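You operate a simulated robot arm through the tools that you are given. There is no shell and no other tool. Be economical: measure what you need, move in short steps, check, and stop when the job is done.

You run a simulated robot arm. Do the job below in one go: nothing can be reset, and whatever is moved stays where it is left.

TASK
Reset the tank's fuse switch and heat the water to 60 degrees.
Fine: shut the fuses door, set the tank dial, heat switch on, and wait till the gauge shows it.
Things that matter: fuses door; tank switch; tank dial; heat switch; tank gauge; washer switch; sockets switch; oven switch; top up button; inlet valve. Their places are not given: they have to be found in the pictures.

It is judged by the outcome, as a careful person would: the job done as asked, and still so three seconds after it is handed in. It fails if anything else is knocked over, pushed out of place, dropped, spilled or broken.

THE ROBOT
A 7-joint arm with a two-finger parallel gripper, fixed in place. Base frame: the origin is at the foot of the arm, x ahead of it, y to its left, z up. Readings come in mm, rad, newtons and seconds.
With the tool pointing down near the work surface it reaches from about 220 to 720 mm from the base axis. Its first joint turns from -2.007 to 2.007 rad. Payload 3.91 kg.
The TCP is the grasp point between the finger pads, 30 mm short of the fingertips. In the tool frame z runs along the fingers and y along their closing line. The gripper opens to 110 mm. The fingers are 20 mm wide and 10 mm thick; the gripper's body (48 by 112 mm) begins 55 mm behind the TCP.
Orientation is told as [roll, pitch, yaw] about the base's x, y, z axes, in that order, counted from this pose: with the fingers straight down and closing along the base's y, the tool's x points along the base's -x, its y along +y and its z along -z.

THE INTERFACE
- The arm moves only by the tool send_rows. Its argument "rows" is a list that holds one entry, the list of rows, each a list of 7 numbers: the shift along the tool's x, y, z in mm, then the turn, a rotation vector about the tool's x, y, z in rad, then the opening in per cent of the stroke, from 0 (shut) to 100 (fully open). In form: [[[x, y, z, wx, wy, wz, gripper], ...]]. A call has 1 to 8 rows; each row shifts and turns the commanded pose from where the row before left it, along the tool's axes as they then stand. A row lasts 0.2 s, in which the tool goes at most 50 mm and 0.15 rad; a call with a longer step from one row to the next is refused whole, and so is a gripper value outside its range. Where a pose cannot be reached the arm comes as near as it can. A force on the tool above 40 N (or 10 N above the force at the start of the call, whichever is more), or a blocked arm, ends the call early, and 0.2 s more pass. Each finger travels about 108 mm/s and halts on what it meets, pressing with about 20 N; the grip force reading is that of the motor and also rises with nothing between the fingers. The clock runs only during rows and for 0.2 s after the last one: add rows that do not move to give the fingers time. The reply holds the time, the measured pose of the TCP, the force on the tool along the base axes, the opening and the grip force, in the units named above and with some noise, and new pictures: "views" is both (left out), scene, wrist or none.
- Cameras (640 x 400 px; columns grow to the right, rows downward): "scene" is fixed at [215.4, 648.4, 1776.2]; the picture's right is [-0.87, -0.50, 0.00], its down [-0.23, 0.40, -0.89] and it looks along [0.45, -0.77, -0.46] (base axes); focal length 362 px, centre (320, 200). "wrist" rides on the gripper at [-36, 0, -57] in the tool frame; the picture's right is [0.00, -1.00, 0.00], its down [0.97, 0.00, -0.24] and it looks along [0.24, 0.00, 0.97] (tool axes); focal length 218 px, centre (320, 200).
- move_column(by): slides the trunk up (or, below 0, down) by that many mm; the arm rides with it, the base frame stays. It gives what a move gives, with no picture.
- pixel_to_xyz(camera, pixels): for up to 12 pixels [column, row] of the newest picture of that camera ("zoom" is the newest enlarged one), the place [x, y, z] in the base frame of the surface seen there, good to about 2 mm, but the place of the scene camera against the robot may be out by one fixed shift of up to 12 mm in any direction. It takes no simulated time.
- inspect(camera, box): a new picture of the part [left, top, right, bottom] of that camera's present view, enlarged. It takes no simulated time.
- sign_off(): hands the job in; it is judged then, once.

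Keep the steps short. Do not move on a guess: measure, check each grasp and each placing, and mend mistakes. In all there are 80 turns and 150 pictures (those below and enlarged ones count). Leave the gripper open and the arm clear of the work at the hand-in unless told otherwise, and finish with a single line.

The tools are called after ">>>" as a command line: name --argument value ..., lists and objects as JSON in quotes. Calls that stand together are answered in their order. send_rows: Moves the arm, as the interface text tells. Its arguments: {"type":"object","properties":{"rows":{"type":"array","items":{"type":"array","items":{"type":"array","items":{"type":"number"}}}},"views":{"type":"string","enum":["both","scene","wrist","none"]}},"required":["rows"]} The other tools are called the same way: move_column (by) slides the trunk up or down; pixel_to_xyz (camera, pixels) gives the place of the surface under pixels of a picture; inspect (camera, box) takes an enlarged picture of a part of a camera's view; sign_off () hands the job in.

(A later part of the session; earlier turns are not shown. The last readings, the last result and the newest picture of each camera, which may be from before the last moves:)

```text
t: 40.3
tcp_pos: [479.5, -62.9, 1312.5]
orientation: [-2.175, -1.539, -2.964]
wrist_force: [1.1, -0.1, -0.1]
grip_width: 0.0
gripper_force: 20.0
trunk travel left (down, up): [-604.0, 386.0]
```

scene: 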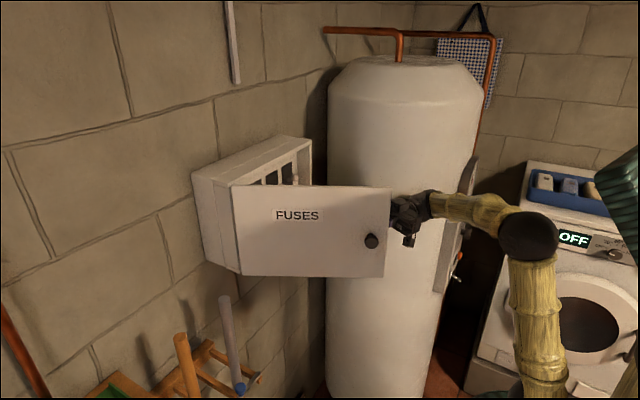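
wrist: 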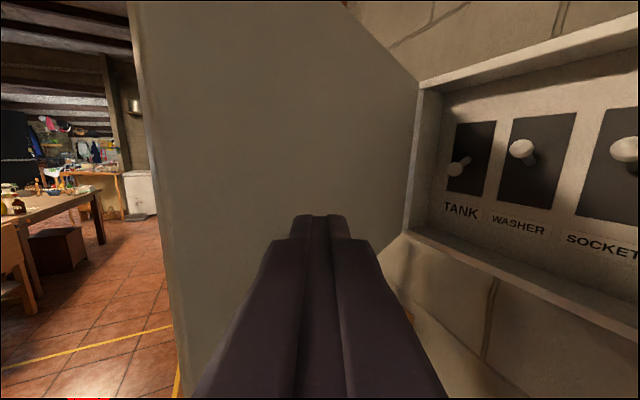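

The fingertips now face the inside of the door. I'll push along base +y.

>>> send_rows --rows '[[[0, 10, 22, 0, 0, 0, 0], [0, 10, 22, 0, 0, 0, 0], [0, 10, 22, 0, 0, 0, 0], [0, 10, 22, 0, 0, 0, 0], [0, 10, 22, 0, 0, 0, 0], [0, 10, 22, 0, 0, 0, 0], [0, 10, 22, 0, 0, 0, 0], [0, 10, 22, 0, 0, 0, 0]]]'

```text
t: 42.1
tcp_pos: [477.6, 131.7, 1314.9]
orientation: [-2.158, -1.539, -2.983]
wrist_force: [-0.5, -0.5, 0.4]
grip_width: 0.0
gripper_force: 19.9
trunk travel left (down, up): [-604.0, 386.0]
```

scene: 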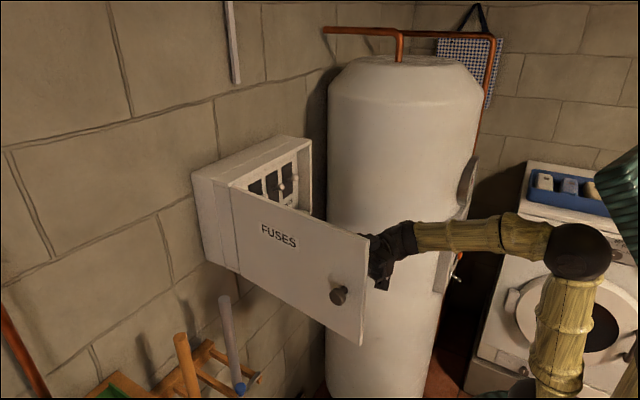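
wrist: 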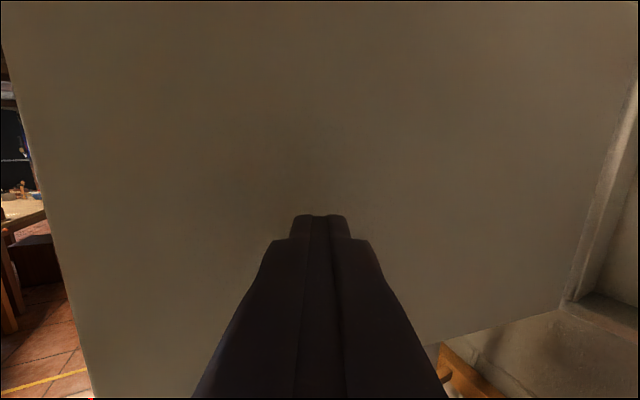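

Excellent, the door is now past 90°. I'll push a bit more for margin.

>>> send_rows --rows '[[[0, 8, 20, 0, 0, 0, 0], [0, 8, 20, 0, 0, 0, 0], [0, 8, 20, 0, 0, 0, 0], [0, 0, 0, 0, 0, 0, 0], [0, -10, -25, 0, 0, 0, 0], [0, -12, -30, 0, 0, 0, 0], [0, -12, -30, 0, 0, 0, 0], [0, 0, 0, 0, 0, 0, 0]]]' --views "scene"

```text
t: 43.9
tcp_pos: [478.4, 102.8, 1313.7]
orientation: [-2.171, -1.538, -2.967]
wrist_force: [0.0, -0.3, -0.2]
grip_width: 0.0
gripper_force: 20.3
trunk travel left (down, up): [-604.0, 386.0]
```

scene: 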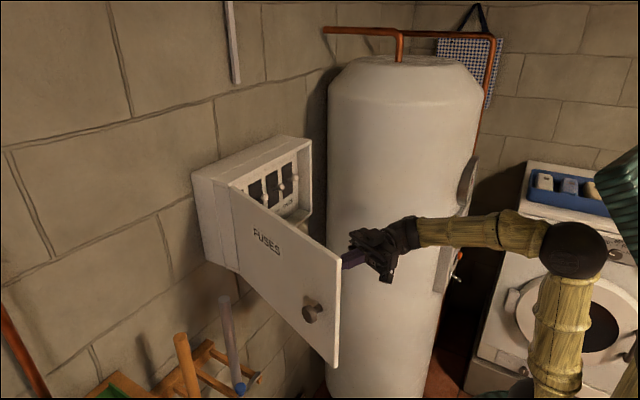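

The door is wide open at about 1.9 rad. I'll turn the tool back to about 0.4 yaw, moving toward the box front.

>>> send_rows --rows '[[[0, -6, -14, 0.15, 0, 0, 0], [0, -8, -13, 0.15, 0, 0, 0], [0, -10, -10, 0.15, 0, 0, 0], [0, -20, 10, 0.15, 0, 0, 0], [0, -20, 20, 0.15, 0, 0, 0], [4, -20, 30, 0.05, 0, 0, 0], [8, -20, 30, 0, 0, 0, 0], [0, 0, 0, 0, 0, 0, 0]]]'

```text
t: 45.7
tcp_pos: [596.2, 27.4, 1304.4]
orientation: [-2.977, -1.539, -2.959]
wrist_force: [-0.1, -0.1, 0.3]
grip_width: 0.1
gripper_force: 19.9
trunk travel left (down, up): [-604.0, 386.0]
```

scene: 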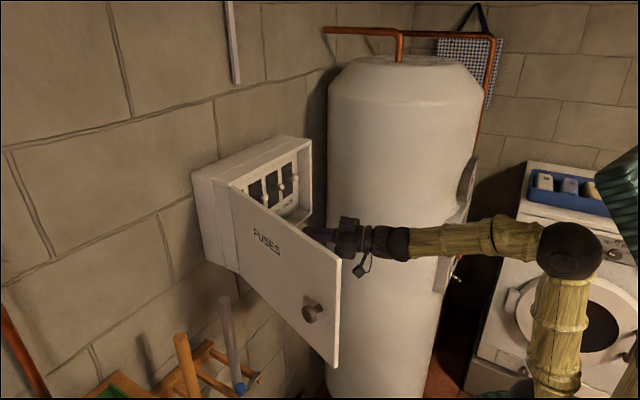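
wrist: 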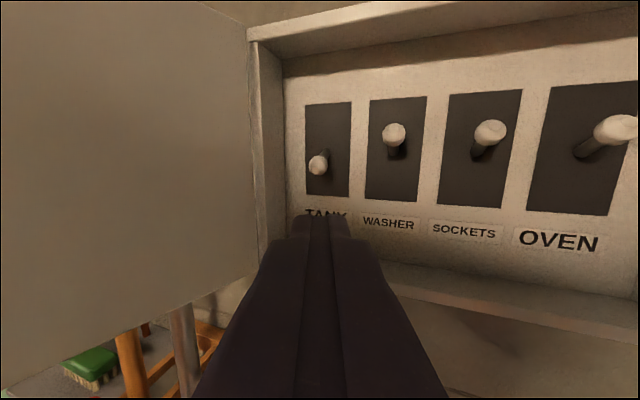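

The view is good. I'll measure the lever tips from here.

>>> pixel_to_xyz --camera "wrist" --pixels '[[317, 165], [318, 174], [310, 165], [325, 165], [394, 134], [394, 124], [345, 185], [490, 132], [258, 130], [330, 255]]'

```text
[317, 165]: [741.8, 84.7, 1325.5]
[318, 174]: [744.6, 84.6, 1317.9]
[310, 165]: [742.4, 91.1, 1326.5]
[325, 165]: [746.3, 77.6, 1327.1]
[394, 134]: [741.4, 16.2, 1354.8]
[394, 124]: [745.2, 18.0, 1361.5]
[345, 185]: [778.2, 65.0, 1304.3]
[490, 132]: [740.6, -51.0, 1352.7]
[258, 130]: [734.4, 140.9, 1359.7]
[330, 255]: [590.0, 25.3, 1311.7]
```

The tank lever ball is at (745,85,1325), bottom edge about 1317. I'll go in below it with TCP z≈1297.

>>> send_rows --rows '[[[7, -2, 10, 0, 0, 0, 0], [1, -2, 28, 0, 0, 0, 0], [1, 0, 28, 0, 0, 0, 0], [1, 0, 28, 0, 0, 0, 0], [1, 0, 28, 0, 0, 0, 0], [1, 0, 26, 0, 0, 0, 0], [0, 0, 0, 0, 0, 0, 0]]]' --views "wrist"

```text
t: 47.3
tcp_pos: [736.7, 75.0, 1296.4]
orientation: [-2.971, -1.535, -2.966]
wrist_force: [-0.7, -0.8, -0.1]
grip_width: 0.0
gripper_force: 19.8
trunk travel left (down, up): [-604.0, 386.0]
```

wrist: 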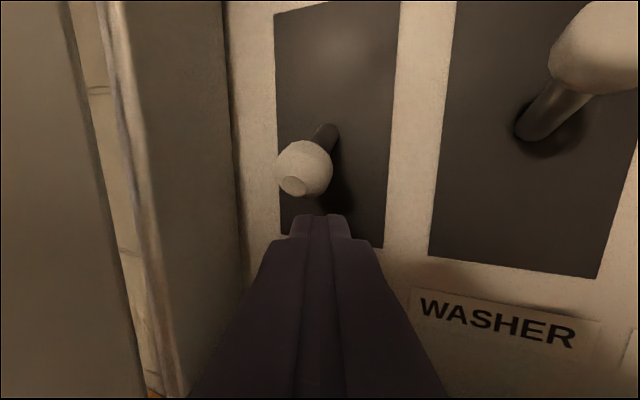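

The lever ball is just above the fingertip and 4 mm left. I'll shift left and lift it in small steps.

>>> send_rows --rows '[[[0, 4, 0, 0, 0, 0, 0], [-7, 0, 0, 0, 0, 0, 0], [-7, 0, 0, 0, 0, 0, 0], [-7, 0, 0, 0, 0, 0, 0], [-7, 0, 0, 0, 0, 0, 0], [-7, 0, 0, 0, 0, 0, 0], [-7, 0, 0, 0, 0, 0, 0], [0, 0, 0, 0, 0, 0, 0]]]' --views "wrist"

```text
t: 49.0
tcp_pos: [734.7, 78.0, 1330.8]
orientation: [-2.972, -1.558, -2.965]
wrist_force: [-5.8, -0.1, -5.8]
grip_width: 0.0
gripper_force: 20.9
trunk travel left (down, up): [-604.0, 386.0]
stopped in row 8: the force on the tool passed its limit (the readings are from after the stop); the commanded pose is now the measured one
```

wrist: 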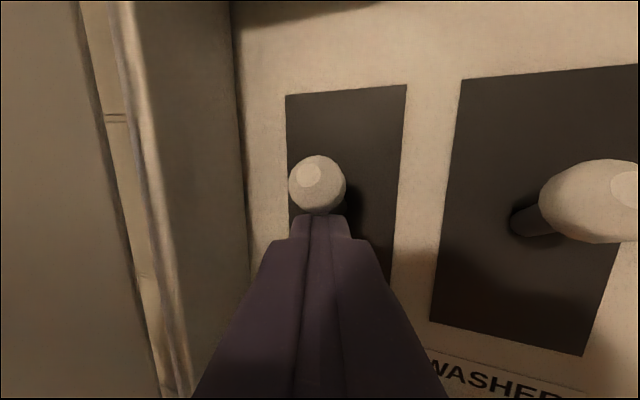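

The lever rose and then met resistance, perhaps its stop. I'll measure the ball.

>>> pixel_to_xyz --camera "wrist" --pixels '[[316, 180], [316, 160], [580, 200], [580, 170], [330, 190]]'

>>> send_rows --rows '[[[-4, 0, 0, 0, 0, 0, 0], [0, 0, 0, 0, 0, 0, 0], [10, 0, 0, 0, 0, 0, 0], [4, 0, -30, 0, 0, 0, 0], [0, 0, -40, 0, 0, 0, 0], [0, 0, -40, 0, 0, 0, 0], [0, 0, -30, 0, 0, 0, 0], [0, 0, 0, 0, 0, 0, 0]]]'

```text
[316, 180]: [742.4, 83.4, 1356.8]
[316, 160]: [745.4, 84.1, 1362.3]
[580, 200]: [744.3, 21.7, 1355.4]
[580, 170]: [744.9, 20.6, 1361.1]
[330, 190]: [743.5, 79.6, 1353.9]
```

```text
t: 50.8
tcp_pos: [604.0, 28.2, 1318.2]
orientation: [-3.003, -1.555, -2.934]
wrist_force: [0.6, 0.4, 0.0]
grip_width: 0.1
gripper_force: 19.5
trunk travel left (down, up): [-604.0, 386.0]
```

scene: 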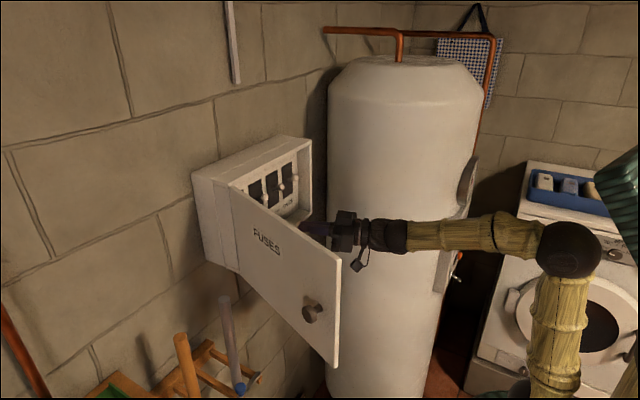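
wrist: 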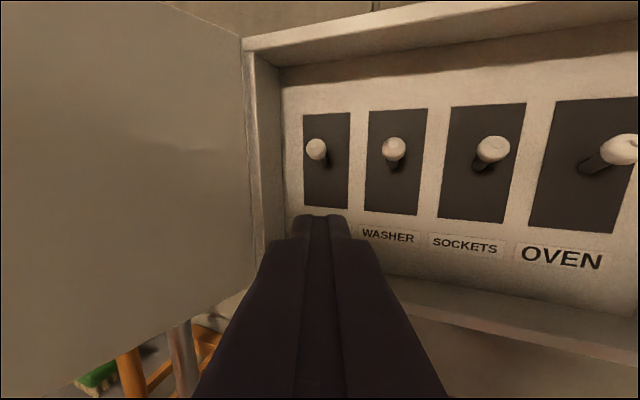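

All four levers are now up in line at z≈1356, so the tank switch is reset. Next I shut the door: raise well above it, swing over to its outer side, and push it closed.

>>> move_column --by 250

>>> send_rows --rows '[[[0, 41, -2, 0.143, 0, 0, 0], [0, 40.3, -7.7, 0.143, 0, 0, 0], [0, 38.8, -13.4, 0.143, 0, 0, 0], [0, 36.5, -18.8, 0.143, 0, 0, 0], [0, 33.4, -23.8, 0.143, 0, 0, 0], [0, 29.7, -28.3, 0.143, 0, 0, 0], [0, 25.3, -32.3, 0.143, 0, 0, 0], [0, 20.5, -35.5, 0.143, 0, 0, 0]]]'

```text
t: 53.4
tcp_pos: [605.2, 29.1, 1568.6]
orientation: [-2.986, -1.552, -2.952]
wrist_force: [0.7, 0.7, 0.3]
grip_width: 0.0
gripper_force: 19.4
trunk travel left (down, up): [-854.0, 136.0]
```

```text
t: 55.2
tcp_pos: [478.0, 336.1, 1566.2]
orientation: [2.367, -1.554, 3.115]
wrist_force: [-0.3, 0.2, 0.6]
grip_width: 0.1
gripper_force: 19.8
trunk travel left (down, up): [-854.0, 136.0]
```

scene: 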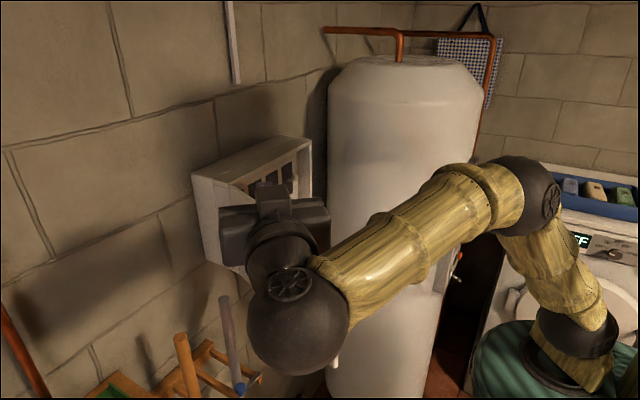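
wrist: 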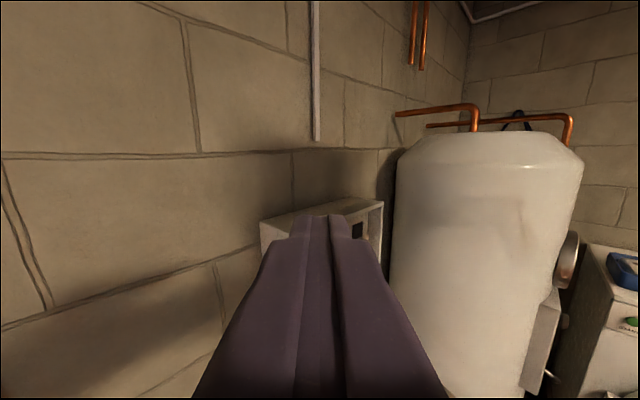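

Before lowering, I'll check where the forearm and the door edge are.

>>> pixel_to_xyz --camera "scene" --pixels '[[530, 195], [420, 240], [295, 320], [340, 365], [480, 180], [337, 358]]'

>>> inspect --camera "scene" --box '[180, 130, 440, 390]'

```text
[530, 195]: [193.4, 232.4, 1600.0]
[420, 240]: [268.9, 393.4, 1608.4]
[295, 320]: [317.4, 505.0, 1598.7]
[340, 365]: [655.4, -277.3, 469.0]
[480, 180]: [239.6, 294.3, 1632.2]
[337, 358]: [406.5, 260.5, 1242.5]
```

```text
1.54 times, centred on (310, 260) of scene
```

zoom: 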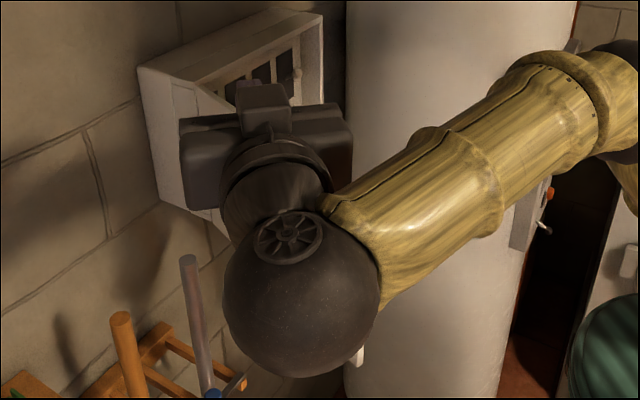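

The forearm stays at x<320, clear of the door edge at about (406,260). I'll lower the trunk by 180 mm.

>>> move_column --by -180

>>> send_rows --rows '[[[0, 0, 15, 0, 0, 0, 0], [0, 0, 0, 0, 0, 0, 0]]]'

```text
t: 57.2
tcp_pos: [479.1, 332.9, 1387.1]
orientation: [2.156, -1.554, -2.955]
wrist_force: [0.7, -0.2, 0.4]
grip_width: 0.0
gripper_force: 20.0
trunk travel left (down, up): [-674.0, 316.0]
```

```text
t: 57.8
tcp_pos: [488.9, 322.2, 1387.9]
orientation: [2.164, -1.554, -2.962]
wrist_force: [0.2, 0.3, 0.1]
grip_width: 0.1
gripper_force: 20.4
trunk travel left (down, up): [-674.0, 316.0]
```

scene: 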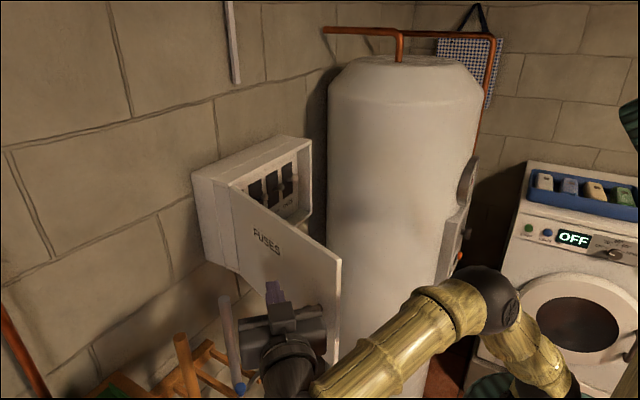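
wrist: 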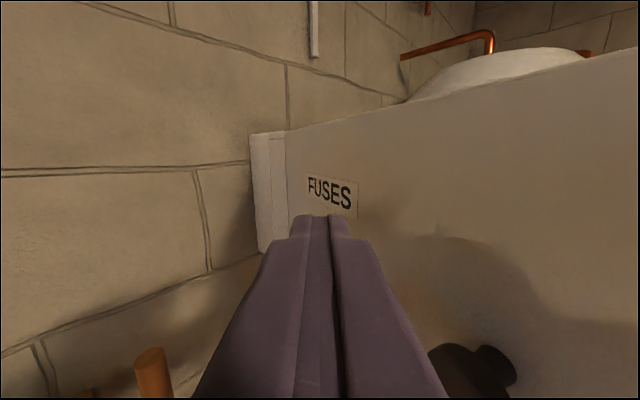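

I'm on the outer face of the door, with the knob well below the fingers. I'll push along base -y.

>>> send_rows --rows '[[[0, -17.5, 18, 0, 0, 0, 0], [0, -17.5, 18, 0, 0, 0, 0], [0, -17.5, 18, 0, 0, 0, 0], [0, -17.5, 18, 0, 0, 0, 0], [0, -17.5, 18, 0, 0, 0, 0], [0, -17.5, 18, 0, 0, 0, 0], [0, -17.5, 18, 0, 0, 0, 0], [0, -17.5, 18, 0, 0, 0, 0]]]'

```text
t: 59.6
tcp_pos: [488.0, 119.9, 1388.3]
orientation: [2.12, -1.554, -2.92]
wrist_force: [-0.3, 0.1, -0.3]
grip_width: 0.0
gripper_force: 20.6
trunk travel left (down, up): [-674.0, 316.0]
```

scene: 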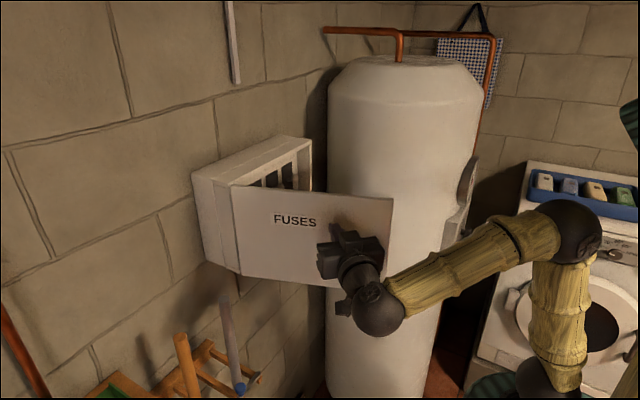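
wrist: 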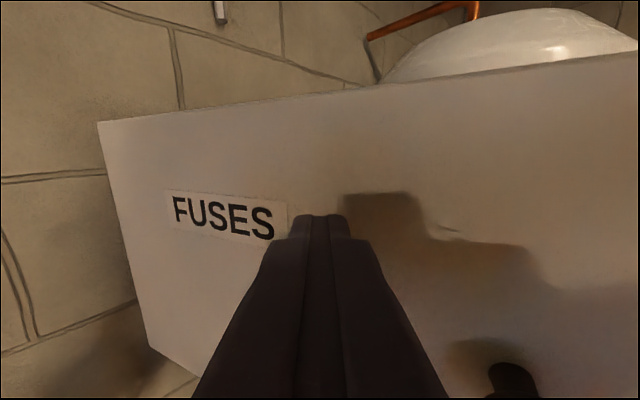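

The door is at about 1.3 rad. I'll keep pushing forward and right.

>>> send_rows --rows '[[[0, -3, 20, 0, 0, 0, 0], [0, -3, 20, 0, 0, 0, 0], [0, -3, 20, 0, 0, 0, 0], [0, -3, 20, 0, 0, 0, 0], [0, -3, 20, 0, 0, 0, 0], [0, -3, 20, -0.05, 0, 0, 0], [0, -3, 20, -0.1, 0, 0, 0], [0, -3, 20, -0.1, 0, 0, 0]]]'

```text
t: 61.4
tcp_pos: [586.8, -8.3, 1385.1]
orientation: [2.386, -1.555, -2.933]
wrist_force: [-0.2, 0.1, -0.1]
grip_width: 0.0
gripper_force: 19.9
trunk travel left (down, up): [-674.0, 316.0]
```

scene: 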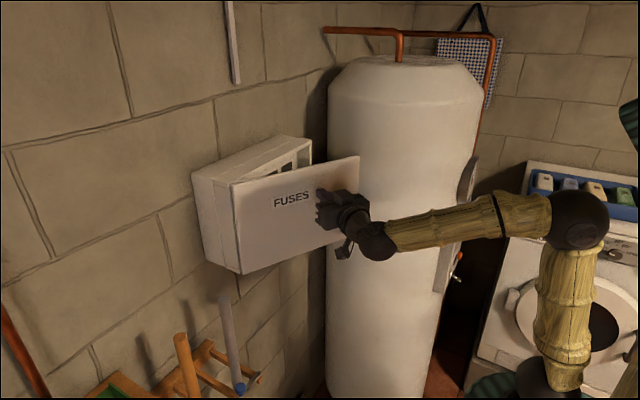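
wrist: 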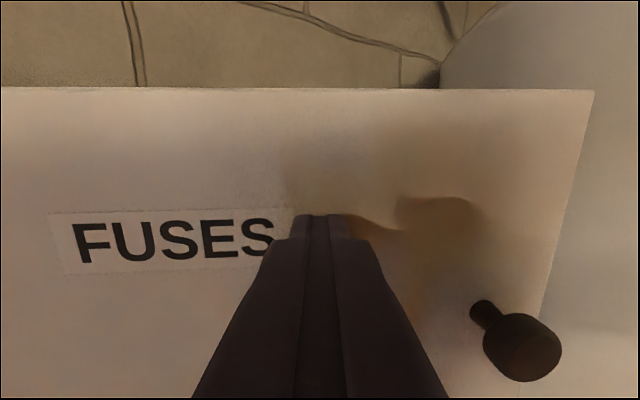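

The door is at about 0.55 rad. I'll continue forward to close it, straightening the yaw.

>>> send_rows --rows '[[[0, 0, 20, -0.07, 0, 0, 0], [0, 0, 20, -0.07, 0, 0, 0], [0, 0, 20, -0.07, 0, 0, 0], [0, -2, 20, -0.07, 0, 0, 0], [0, -2, 18, -0.07, 0, 0, 0], [0, -2, 12, 0, 0, 0, 0], [0, 0, 4, 0, 0, 0, 0], [0, 0, 0, 0, 0, 0, 0]]]'

```text
t: 63.2
tcp_pos: [688.6, -55.5, 1389.7]
orientation: [2.731, -1.556, -2.929]
wrist_force: [-9.4, 0.1, -5.8]
grip_width: 0.0
gripper_force: 20.1
trunk travel left (down, up): [-674.0, 316.0]
```

scene: 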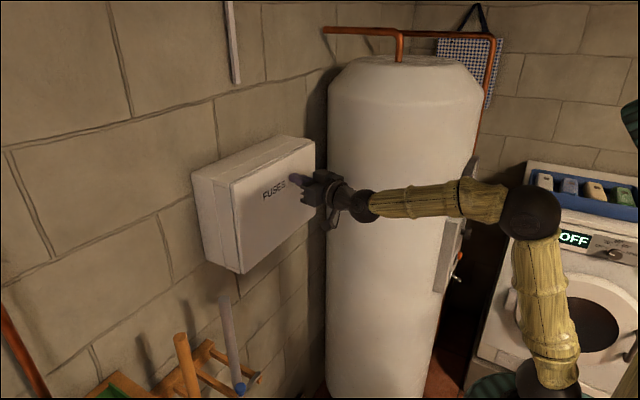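
wrist: 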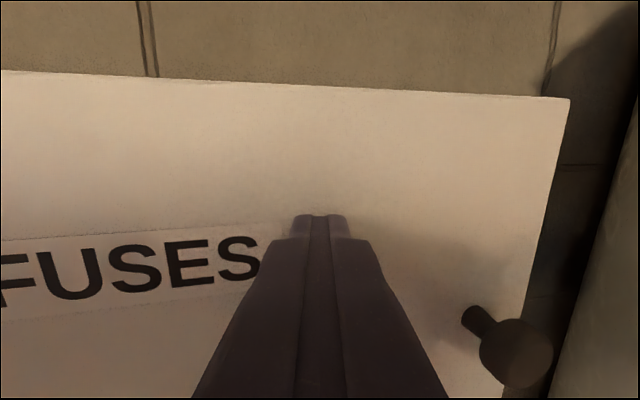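

The door looks shut. I'll press a few mm more to be sure, then back off and measure its face.

>>> send_rows --rows '[[[0, 0, 4, 0, 0, 0, 0], [0, 0, 4, 0, 0, 0, 0], [0, 0, 0, 0, 0, 0, 0]]]' --views "none"

>>> send_rows --rows '[[[0, 0, -30, 0, 0, 0, 0], [0, 0, -40, 0, 0, 0, 0], [0, 0, -40, 0, 0, 0, 0], [0, 0, -40, 0, 0, 0, 0], [0, 0, 0, 0, 0, 0, 0]]]' --views "wrist"

>>> inspect --camera "scene" --box '[180, 120, 340, 280]'

>>> pixel_to_xyz --camera "scene" --pixels '[[240, 200], [308, 160], [308, 200]]'

```text
t: 63.7
tcp_pos: [689.8, -56.2, 1389.8]
orientation: [2.561, -1.558, -2.754]
wrist_force: [-27.1, 3.2, -3.9]
grip_width: 0.0
gripper_force: 20.1
trunk travel left (down, up): [-674.0, 316.0]
stopped in row 2: the force on the tool passed its limit (the readings are from after the stop); the commanded pose is now the measured one
```

```text
t: 64.9
tcp_pos: [547.8, -26.0, 1383.8]
orientation: [2.388, -1.561, -2.583]
wrist_force: [-0.2, -0.5, 0.0]
grip_width: 0.0
gripper_force: 19.9
trunk travel left (down, up): [-674.0, 316.0]
```

wrist: 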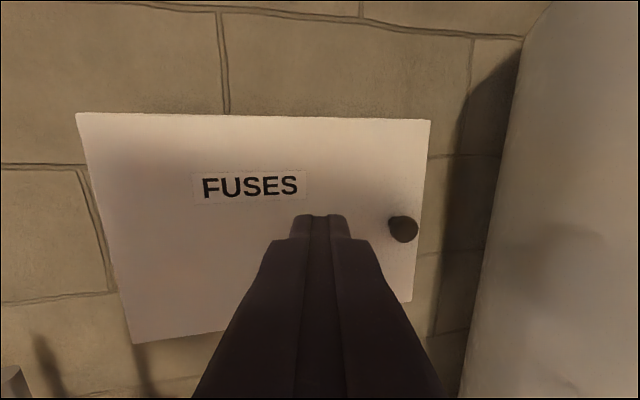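

```text
2.50 times, centred on (260, 200) of scene
```

zoom: 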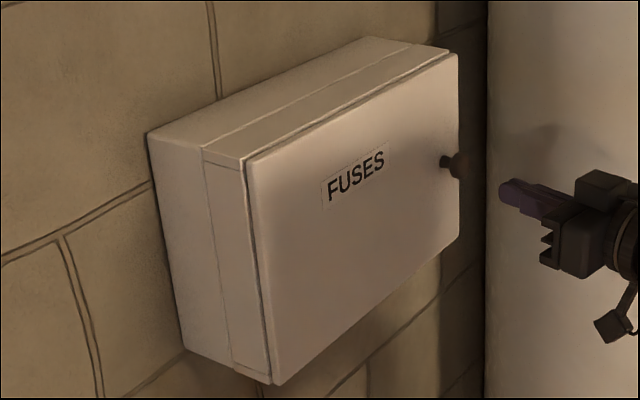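

```text
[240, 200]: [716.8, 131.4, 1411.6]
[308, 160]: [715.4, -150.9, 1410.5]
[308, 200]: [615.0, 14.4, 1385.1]
```

The door is shut and sits exactly as at the start. Next is the tank panel. I'll measure the panel and the washer nearby for clearance.

>>> pixel_to_xyz --camera "scene" --pixels '[[527, 175], [560, 195], [620, 230], [500, 330], [530, 250], [575, 300], [620, 195], [436, 290], [470, 165], [457, 195], [448, 225], [466, 235]]'

>>> inspect --camera "scene" --box '[420, 140, 520, 310]'

```text
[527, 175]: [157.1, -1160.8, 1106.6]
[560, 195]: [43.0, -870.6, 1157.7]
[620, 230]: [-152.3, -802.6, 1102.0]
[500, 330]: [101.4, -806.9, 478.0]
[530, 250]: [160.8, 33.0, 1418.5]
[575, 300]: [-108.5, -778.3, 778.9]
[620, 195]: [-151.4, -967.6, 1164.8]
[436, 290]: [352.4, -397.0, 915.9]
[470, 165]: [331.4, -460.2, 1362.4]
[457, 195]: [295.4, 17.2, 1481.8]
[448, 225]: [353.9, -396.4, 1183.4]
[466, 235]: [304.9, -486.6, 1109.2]
```

```text
2.35 times, centred on (470, 225) of scene
```

zoom: 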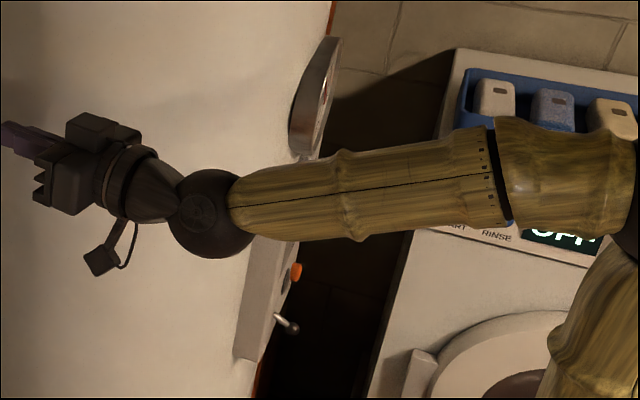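

The panel lies in about x≈335, y -396 to -600. To swing around safely I'll point the tool down first, backing away from the box.

>>> send_rows --rows '[[[12, 0, -15, -0.1, 0.11, 0, 0], [14, 0, -13, -0.1, 0.11, 0, 0], [16, 0, -11, 0, 0.15, 0, 0], [17, 0, -8, 0, 0.15, 0, 0], [18, 0, -6, 0, 0.15, 0, 0], [19, 0, -3, 0, 0.15, 0, 0], [19, 0, 0, 0, 0.15, 0, 0], [19, 0, 3, 0, 0.15, 0, 0]]]' --views "none"

>>> send_rows --rows '[[[10, -10, 0, 0, 0.15, 0, 30], [10, -20, 0, 0, 0.15, 0, 50], [0, -30, 0, 0, 0.15, 0, 50], [0, -30, 0, 0, 0, 0, 50], [0, -30, 0, 0, 0, 0, 50], [0, 0, 0, 0, 0, 0, 50]]]'

```text
t: 66.7
tcp_pos: [436.1, -20.2, 1281.9]
orientation: [0.029, -0.456, -0.012]
wrist_force: [-0.3, -0.6, 0.1]
grip_width: 0.1
gripper_force: 19.5
trunk travel left (down, up): [-674.0, 316.0]
```

```text
t: 68.1
tcp_pos: [417.8, -140.9, 1270.1]
orientation: [0.026, -0.011, 0.002]
wrist_force: [0.0, 0.0, 0.2]
grip_width: 55.1
gripper_force: 0.0
trunk travel left (down, up): [-674.0, 316.0]
```

scene: 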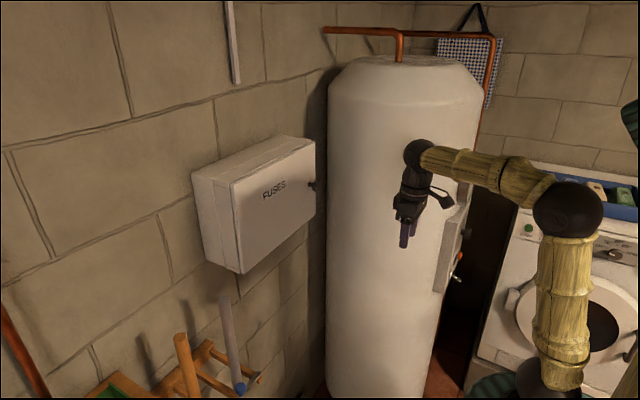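
wrist: 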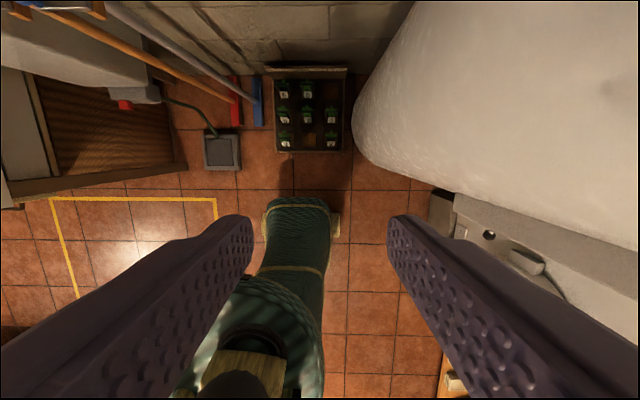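

Now I'll swing around toward the panel side, keeping clear of the tank.

>>> send_rows --rows '[[[27, -25, 0, 0, 0, 0, 50], [27, -25, 0, 0, 0, 0, 50], [27, -25, 0, 0, 0, 0, 50], [27, -25, 0, 0, 0, 0, 50], [35, -35, 0, 0, 0, 0, 50], [35, -35, 0, 0, 0, 0, 50], [35, -35, 0, 0, 0, 0, 50], [35, -35, 0, 0, 0, 0, 50]]]' --views "scene"

>>> send_rows --rows '[[[30, -18, 0, 0, 0, 0, 50], [30, -18, 0, 0, 0, 0, 50], [30, -18, 0, 0, -0.1, 0, 50], [10, 0, 0, 0, -0.15, 0, 50], [10, 0, 0, 0, -0.15, 0, 50], [0, 0, 0, 0, -0.15, 0, 50], [0, 0, 0, 0, -0.15, 0, 50], [0, 0, 0, 0, 0, 0, 50]]]'

```text
t: 69.9
tcp_pos: [170.9, -381.2, 1258.5]
orientation: [0.029, -0.012, 0.001]
wrist_force: [-0.5, -0.2, -0.5]
grip_width: 55.0
gripper_force: 0.0
trunk travel left (down, up): [-674.0, 316.0]
```

scene: 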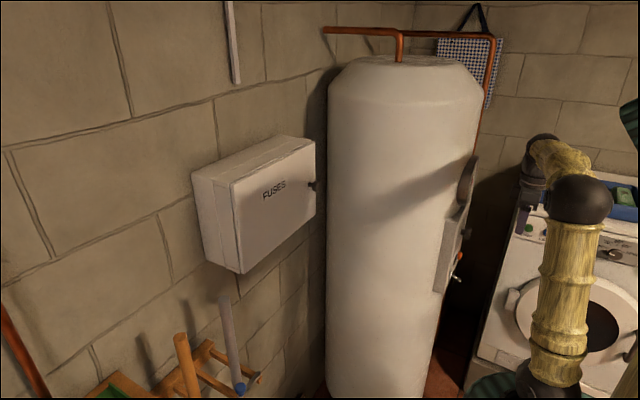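

```text
t: 71.7
tcp_pos: [59.9, -434.2, 1255.0]
orientation: [0.036, -0.712, -0.022]
wrist_force: [0.1, -0.6, 0.9]
grip_width: 55.1
gripper_force: 0.1
trunk travel left (down, up): [-674.0, 316.0]
```

scene: 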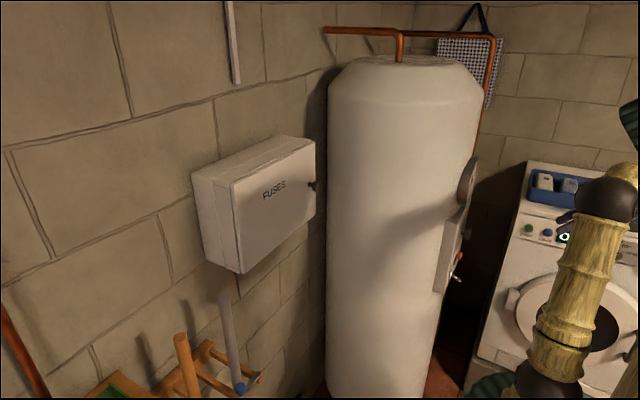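
wrist: 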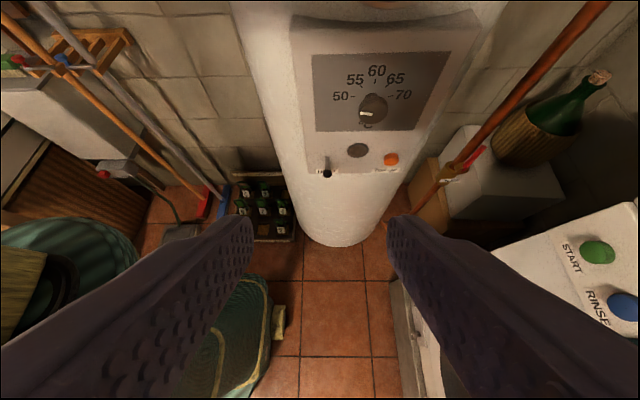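

The panel is in view: the dial with 50 to 70, and buttons and a lever below it. I'll finish turning to face it.

>>> send_rows --rows '[[[0, -8, 0, 0, -0.15, 0, 50], [0, -8, 0, 0, -0.15, 0, 50], [0, -8, 0, 0, -0.15, 0, 50], [0, -8, 10, 0, -0.15, 0, 50], [0, -8, 10, 0, -0.15, 0, 50], [0, 0, 10, 0, -0.11, 0, 50], [0, 0, 0, 0, 0, 0, 50]]]'

```text
t: 73.3
tcp_pos: [89.4, -472.9, 1247.6]
orientation: [1.621, -1.543, -1.621]
wrist_force: [-0.7, 0.7, 0.0]
grip_width: 54.9
gripper_force: 0.2
trunk travel left (down, up): [-674.0, 316.0]
```

scene: 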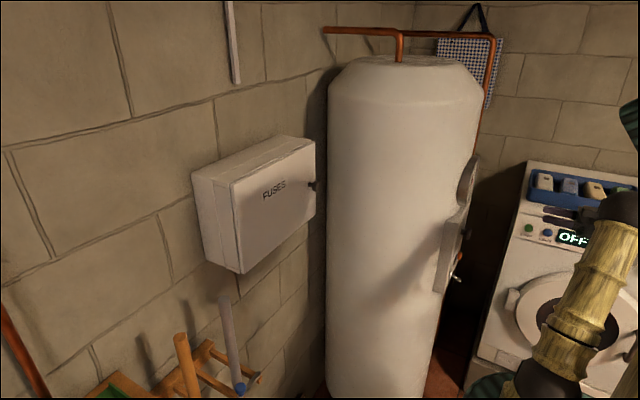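
wrist: 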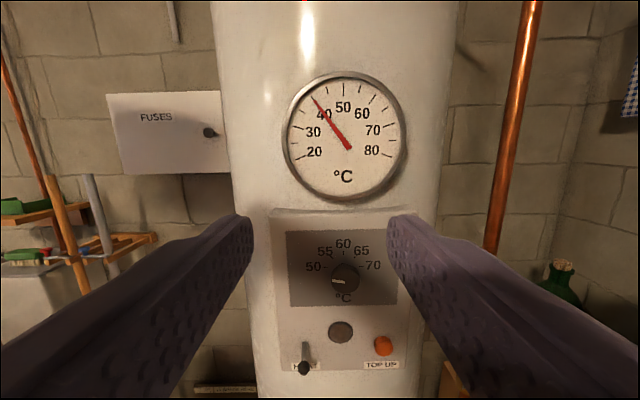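

All the controls are visible: gauge about 41, dial below 50, HEAT lever lower left, TOP UP button at right. I'll enlarge the panel and measure it.

>>> inspect --camera "wrist" --box '[260, 210, 430, 390]'

>>> pixel_to_xyz --camera "wrist" --pixels '[[345, 277], [345, 268], [360, 260], [345, 254], [313, 240], [304, 367], [306, 348], [340, 332], [383, 345], [275, 350], [390, 225], [345, 140]]'

```text
2.22 times, centred on (345, 300) of wrist
```

zoom: 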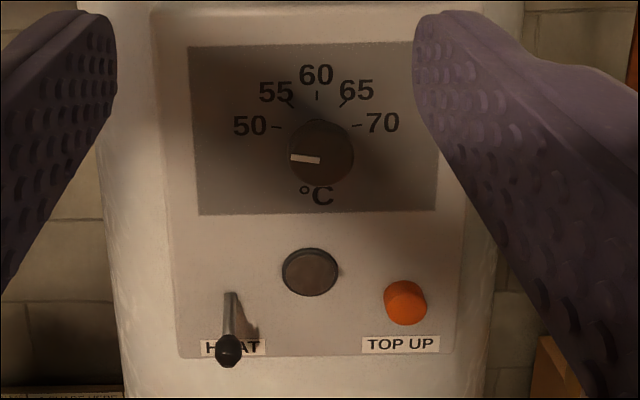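

```text
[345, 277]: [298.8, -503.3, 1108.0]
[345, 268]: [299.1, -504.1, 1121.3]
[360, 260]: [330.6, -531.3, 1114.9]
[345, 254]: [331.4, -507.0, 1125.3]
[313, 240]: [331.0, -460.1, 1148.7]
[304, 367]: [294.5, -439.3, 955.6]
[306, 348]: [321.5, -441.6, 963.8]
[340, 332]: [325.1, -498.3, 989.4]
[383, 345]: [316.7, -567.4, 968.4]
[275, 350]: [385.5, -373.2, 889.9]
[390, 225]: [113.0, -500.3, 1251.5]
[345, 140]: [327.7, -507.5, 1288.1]
```

I'll lower to dial height for a frontal view and open the gripper around it.

>>> move_column --by -140

>>> send_rows --rows '[[[0, -15, 0, 0, 0, 0, 70], [0, -16, 0, 0, 0, 0, 70], [0, 0, 0, 0, 0, 0, 70]]]' --views "wrist"

>>> inspect --camera "wrist" --box '[230, 100, 410, 270]'

```text
t: 75.0
tcp_pos: [88.8, -473.2, 1108.1]
orientation: [1.559, -1.545, -1.554]
wrist_force: [0.9, -0.3, 0.9]
grip_width: 54.7
gripper_force: 0.0
trunk travel left (down, up): [-534.0, 456.0]
```

```text
t: 75.8
tcp_pos: [87.8, -503.6, 1105.5]
orientation: [1.558, -1.545, -1.553]
wrist_force: [-0.1, -0.5, 0.5]
grip_width: 76.9
gripper_force: 0.1
trunk travel left (down, up): [-534.0, 456.0]
```

wrist: 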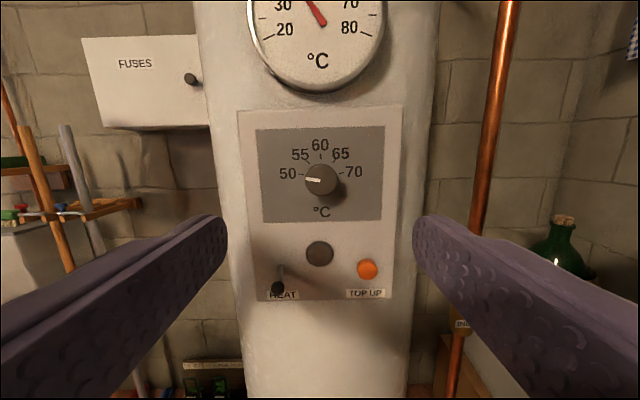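

```text
2.35 times, centred on (320, 185) of wrist
```

zoom: 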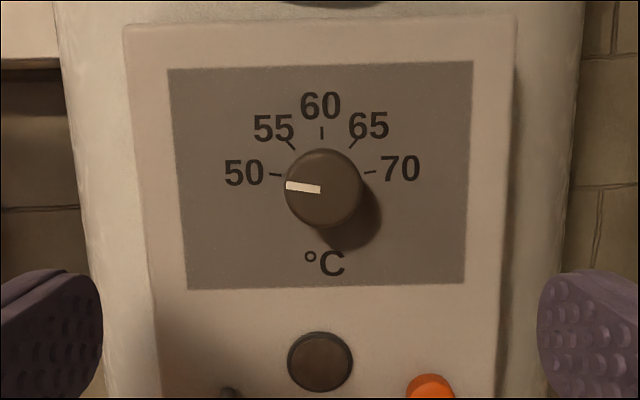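

The pointer sits at about 50. The 50 tick is about 82° left of the 60 tick at the top, so the dial needs about 84° clockwise. I'll measure the dial centre exactly.

>>> pixel_to_xyz --camera "zoom" --pixels '[[322, 188], [322, 152], [322, 224], [288, 200], [358, 188], [322, 132], [275, 174], [369, 172], [290, 187], [318, 190], [250, 250], [400, 250]]'

```text
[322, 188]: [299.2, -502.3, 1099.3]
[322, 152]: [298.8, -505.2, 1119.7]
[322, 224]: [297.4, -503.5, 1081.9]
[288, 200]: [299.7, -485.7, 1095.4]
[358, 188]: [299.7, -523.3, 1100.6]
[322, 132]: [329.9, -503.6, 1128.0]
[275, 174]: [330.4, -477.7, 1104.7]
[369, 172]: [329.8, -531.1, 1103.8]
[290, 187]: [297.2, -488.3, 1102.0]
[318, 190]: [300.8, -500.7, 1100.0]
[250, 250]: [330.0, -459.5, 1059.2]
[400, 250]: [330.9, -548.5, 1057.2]
```

The dial centre is (299,-504,1100.5), radius about 20, pointer on 50. It needs about 80° clockwise (1.40 rad). I'll pre-rotate the tool by -0.73 and approach.

>>> send_rows --rows '[[[5, 0, 0, 0, 0, -0.145, 70], [0, 0, 0, 0, 0, -0.145, 70], [0, 0, 0, 0, 0, -0.145, 70], [0, 0, 0, 0, 0, -0.145, 70], [0, 0, 0, 0, 0, -0.146, 70], [0, 0, 40, 0, 0, 0, 70], [0, 0, 40, 0, 0, 0, 70], [0, 0, 0, 0, 0, 0, 70]]]' --views "wrist"

```text
t: 77.6
tcp_pos: [171.0, -504.7, 1101.3]
orientation: [-1.57, -0.872, 1.575]
wrist_force: [1.0, -0.5, -0.4]
grip_width: 76.9
gripper_force: 0.1
trunk travel left (down, up): [-534.0, 456.0]
```

wrist: 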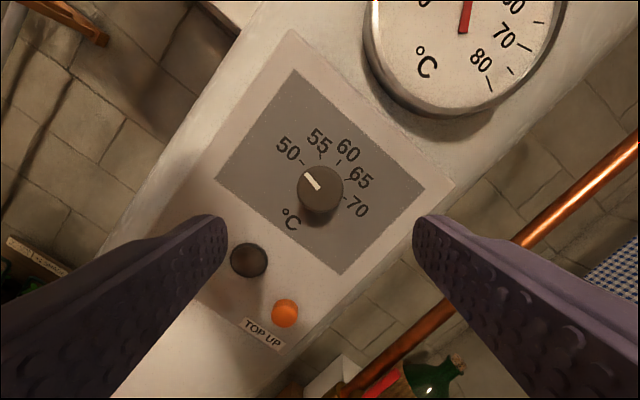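

It's centred on the dial. I'll advance 125 mm, with a gripper gap of about 60.

>>> send_rows --rows '[[[0, 0, 35, 0, 0, 0, 60], [0, 0, 35, 0, 0, 0, 55], [0, 0, 30, 0, 0, 0, 55], [0, 0, 20, 0, 0, 0, 55], [0, 0, 4, 0, 0, 0, 55], [0, 0, 0, 0, 0, 0, 55]]]' --views "wrist"

```text
t: 79.0
tcp_pos: [294.2, -503.9, 1101.3]
orientation: [-1.57, -0.87, 1.573]
wrist_force: [0.1, -0.6, 0.1]
grip_width: 60.5
gripper_force: 0.0
trunk travel left (down, up): [-534.0, 456.0]
```

wrist: 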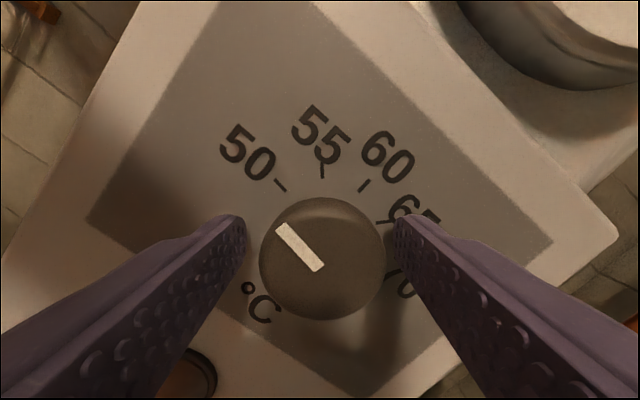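

The pads straddle the knob. I'll close and check the grip.

>>> send_rows --rows '[[[0, 0, 0, 0, 0, 0, 45], [0, 0, 0, 0, 0, 0, 32], [0, 0, 0, 0, 0, 0, 32], [0, 0, 0, 0, 0, 0, 32]]]' --views "none"

```text
t: 80.0
tcp_pos: [294.6, -503.5, 1102.7]
orientation: [-1.571, -0.872, 1.573]
wrist_force: [3.3, -8.1, 7.9]
grip_width: 41.4
gripper_force: 45.0
trunk travel left (down, up): [-534.0, 456.0]
```

I've gripped the dial at 41 mm. I'll ease a 1 mm offset and turn clockwise, about 1.1 rad first.

>>> send_rows --rows '[[[0, -1, 0, 0, 0, 0, 32], [0, 0, 0, 0, 0, 0.14, 32], [0, 0, 0, 0, 0, 0.14, 32], [0, 0, 0, 0, 0, 0.14, 32], [0, 0, 0, 0, 0, 0.14, 32], [0, 0, 0, 0, 0, 0.14, 32], [0, 0, 0, 0, 0, 0.14, 32], [0, 0, 0, 0, 0, 0.14, 32]]]' --views "none"

>>> send_rows --rows '[[[0, 0, 0, 0, 0, 0.14, 32], [0, 0, 0, 0, 0, 0.14, 32], [0, 0, 0, 0, 0, 0.14, 32], [0, 0, 0, 0, 0, 0, 32], [0, 0, 0, 0, 0, 0, 32]]]' --views "wrist"

```text
t: 81.8
tcp_pos: [294.9, -504.7, 1101.3]
orientation: [1.571, -1.288, -1.571]
wrist_force: [7.1, -9.9, 8.9]
grip_width: 41.5
gripper_force: 45.0
trunk travel left (down, up): [-534.0, 456.0]
```

```text
t: 83.0
tcp_pos: [294.3, -506.6, 1101.6]
orientation: [1.57, -0.869, -1.567]
wrist_force: [9.7, -13.0, 10.4]
grip_width: 41.7
gripper_force: 44.7
trunk travel left (down, up): [-534.0, 456.0]
```

wrist: 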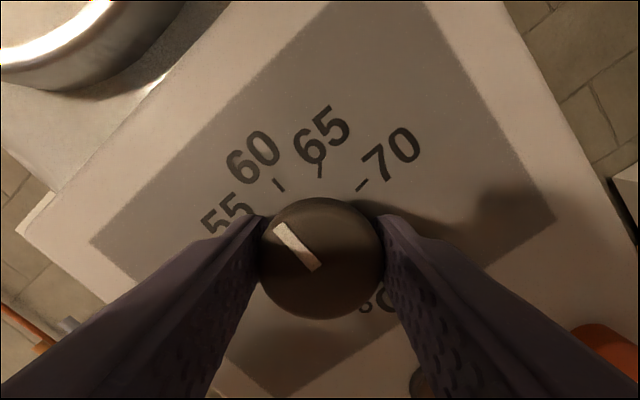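

The pointer now lines up with the 60 tick. I'll release, back off and check head-on.

>>> send_rows --rows '[[[0, 0, 0, 0, 0, 0, 55], [0, 0, 0, 0, 0, 0, 55], [0, 0, -40, 0, 0, 0, 55], [0, 0, -40, 0, 0, 0, 55], [0, 0, -40, 0, 0, -0.14, 55], [0, 0, -20, 0, 0, -0.14, 55], [0, 0, 0, 0, 0, -0.14, 55], [0, 0, 0, 0, 0, -0.14, 55]]]' --views "none"

>>> send_rows --rows '[[[0, 0, 0, 0, 0, -0.14, 55], [0, 0, 0, 0, 0, 0, 55]]]' --views "wrist"

>>> inspect --camera "wrist" --box '[240, 100, 400, 260]'

>>> pixel_to_xyz --camera "zoom" --pixels '[[320, 180]]'

```text
t: 84.8
tcp_pos: [153.0, -503.8, 1101.8]
orientation: [1.566, -1.434, -1.564]
wrist_force: [0.8, 0.2, -0.1]
grip_width: 60.4
gripper_force: 0.1
trunk travel left (down, up): [-534.0, 456.0]
```

```text
t: 85.4
tcp_pos: [153.6, -504.2, 1103.4]
orientation: [-1.344, -1.57, 1.345]
wrist_force: [0.4, -1.2, 0.9]
grip_width: 60.7
gripper_force: 0.0
trunk travel left (down, up): [-534.0, 456.0]
```

wrist: 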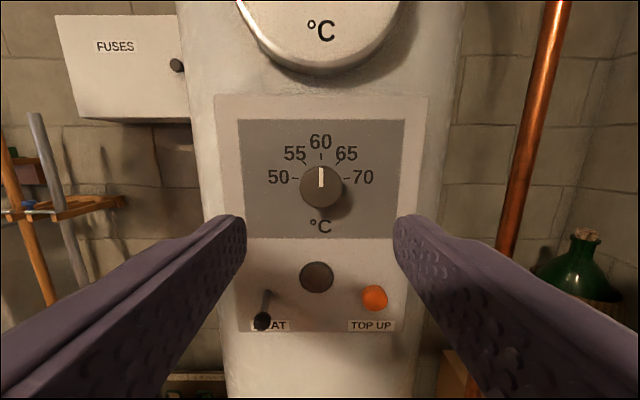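

```text
2.50 times, centred on (320, 180) of wrist
```

zoom: 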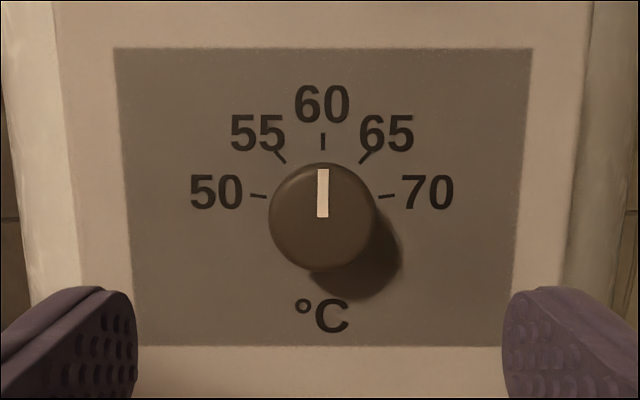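

```text
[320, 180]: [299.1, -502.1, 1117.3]
```

The dial reads exactly 60. Now the heat lever: I'll lower the trunk and shift left to look at it up close.

>>> move_column --by -135

>>> send_rows --rows '[[[0, 25, -5, 0, 0, 0, 30], [0, 25, 0, 0, 0, 0, 15], [0, 13, 0, 0, 0, 0, 5], [0, 0, 0, 0, 0, 0, 0], [0, 0, 0, 0, 0, 0, 0]]]' --views "wrist"

>>> inspect --camera "wrist" --box '[240, 80, 440, 240]'

```text
t: 87.0
tcp_pos: [153.4, -503.5, 968.4]
orientation: [-0.164, -1.57, 0.168]
wrist_force: [0.4, -0.2, 0.1]
grip_width: 60.6
gripper_force: 0.1
trunk travel left (down, up): [-399.0, 591.0]
```

```text
t: 88.2
tcp_pos: [148.1, -440.6, 967.5]
orientation: [0.196, -1.571, -0.193]
wrist_force: [0.7, 0.3, 0.1]
grip_width: 0.0
gripper_force: 19.4
trunk travel left (down, up): [-399.0, 591.0]
```

wrist: 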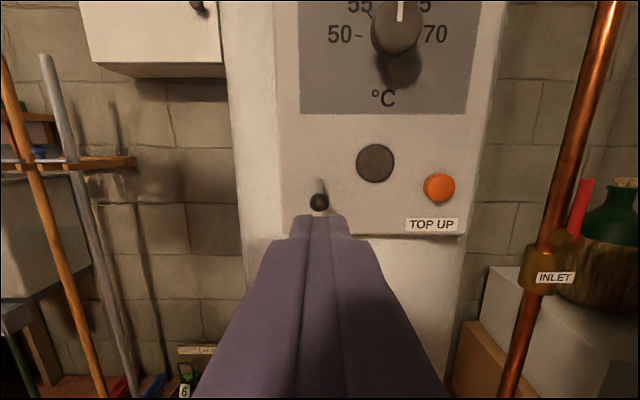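

```text
2.50 times, centred on (340, 160) of wrist
```

zoom: 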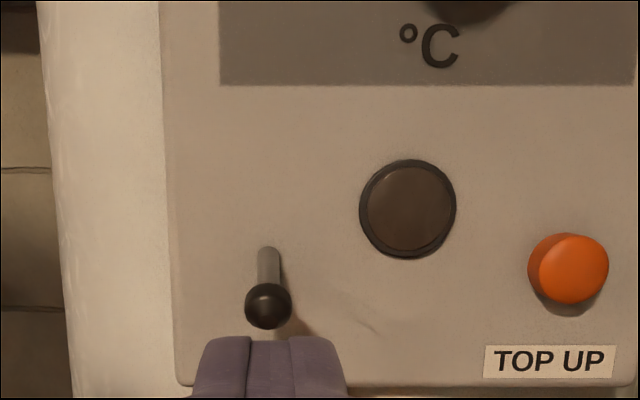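

The heat lever points down and the lamp is dark. I'll measure the lever.

>>> pixel_to_xyz --camera "zoom" --pixels '[[268, 305], [268, 325], [268, 286], [268, 250], [248, 305], [290, 305], [280, 350], [200, 300]]'

```text
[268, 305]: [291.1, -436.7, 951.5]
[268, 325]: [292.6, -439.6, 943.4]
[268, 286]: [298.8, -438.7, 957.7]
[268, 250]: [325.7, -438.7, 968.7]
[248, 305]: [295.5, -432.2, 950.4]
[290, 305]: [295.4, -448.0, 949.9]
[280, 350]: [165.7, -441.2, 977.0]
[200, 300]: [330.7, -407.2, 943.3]
```

The ball is at (298,-440,951) and the pivot at z≈967. I'll drop to z≈925, go in under the ball, and lift.

>>> send_rows --rows '[[[21, 1, 0, 0, 0, 0, 0], [21, 0, 0, 0, 0, 0, 0], [0, 0, 35, 0, 0, 0, 0], [0, 0, 35, 0, 0, 0, 0], [0, 0, 35, 0, 0, 0, 0], [0, 0, 33, 0, 0, 0, 0], [0, 0, 0, 0, 0, 0, 0]]]' --views "wrist"

```text
t: 89.8
tcp_pos: [286.5, -438.5, 925.4]
orientation: [0.108, -1.57, -0.107]
wrist_force: [0.7, 0.3, -1.0]
grip_width: 0.1
gripper_force: 20.1
trunk travel left (down, up): [-399.0, 591.0]
```

wrist: 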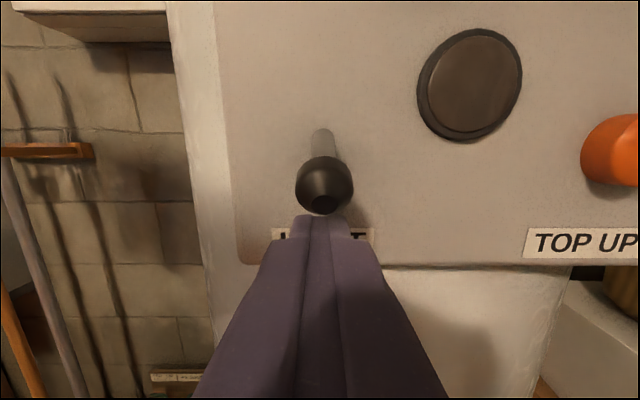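

The fingertip is right beneath the ball. I'll lift in small steps.

>>> send_rows --rows '[[[-6, 0, 0, 0, 0, 0, 0], [-6, 0, 0, 0, 0, 0, 0], [-6, 0, 0, 0, 0, 0, 0], [-6, 0, 0, 0, 0, 0, 0], [-6, 0, 0, 0, 0, 0, 0], [-6, 0, 0, 0, 0, 0, 0], [-4, 0, 0, 0, 0, 0, 0], [0, 0, 0, 0, 0, 0, 0]]]' --views "wrist"

```text
t: 91.4
tcp_pos: [284.8, -440.4, 957.7]
orientation: [0.643, -1.554, -0.643]
wrist_force: [-2.1, 0.1, -9.0]
grip_width: 0.1
gripper_force: 20.2
trunk travel left (down, up): [-399.0, 591.0]
stopped in row 7: the force on the tool passed its limit (the readings are from after the stop); the commanded pose is now the measured one
```

wrist: 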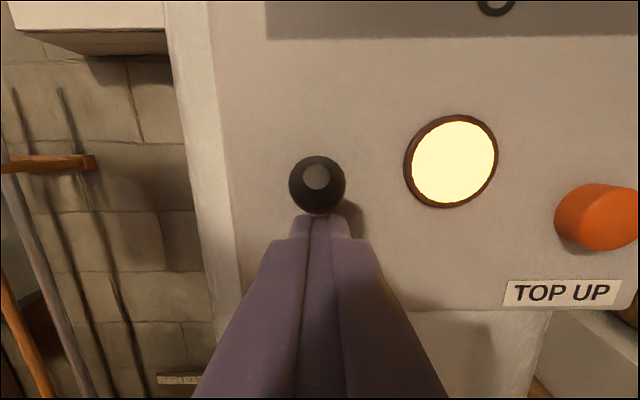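

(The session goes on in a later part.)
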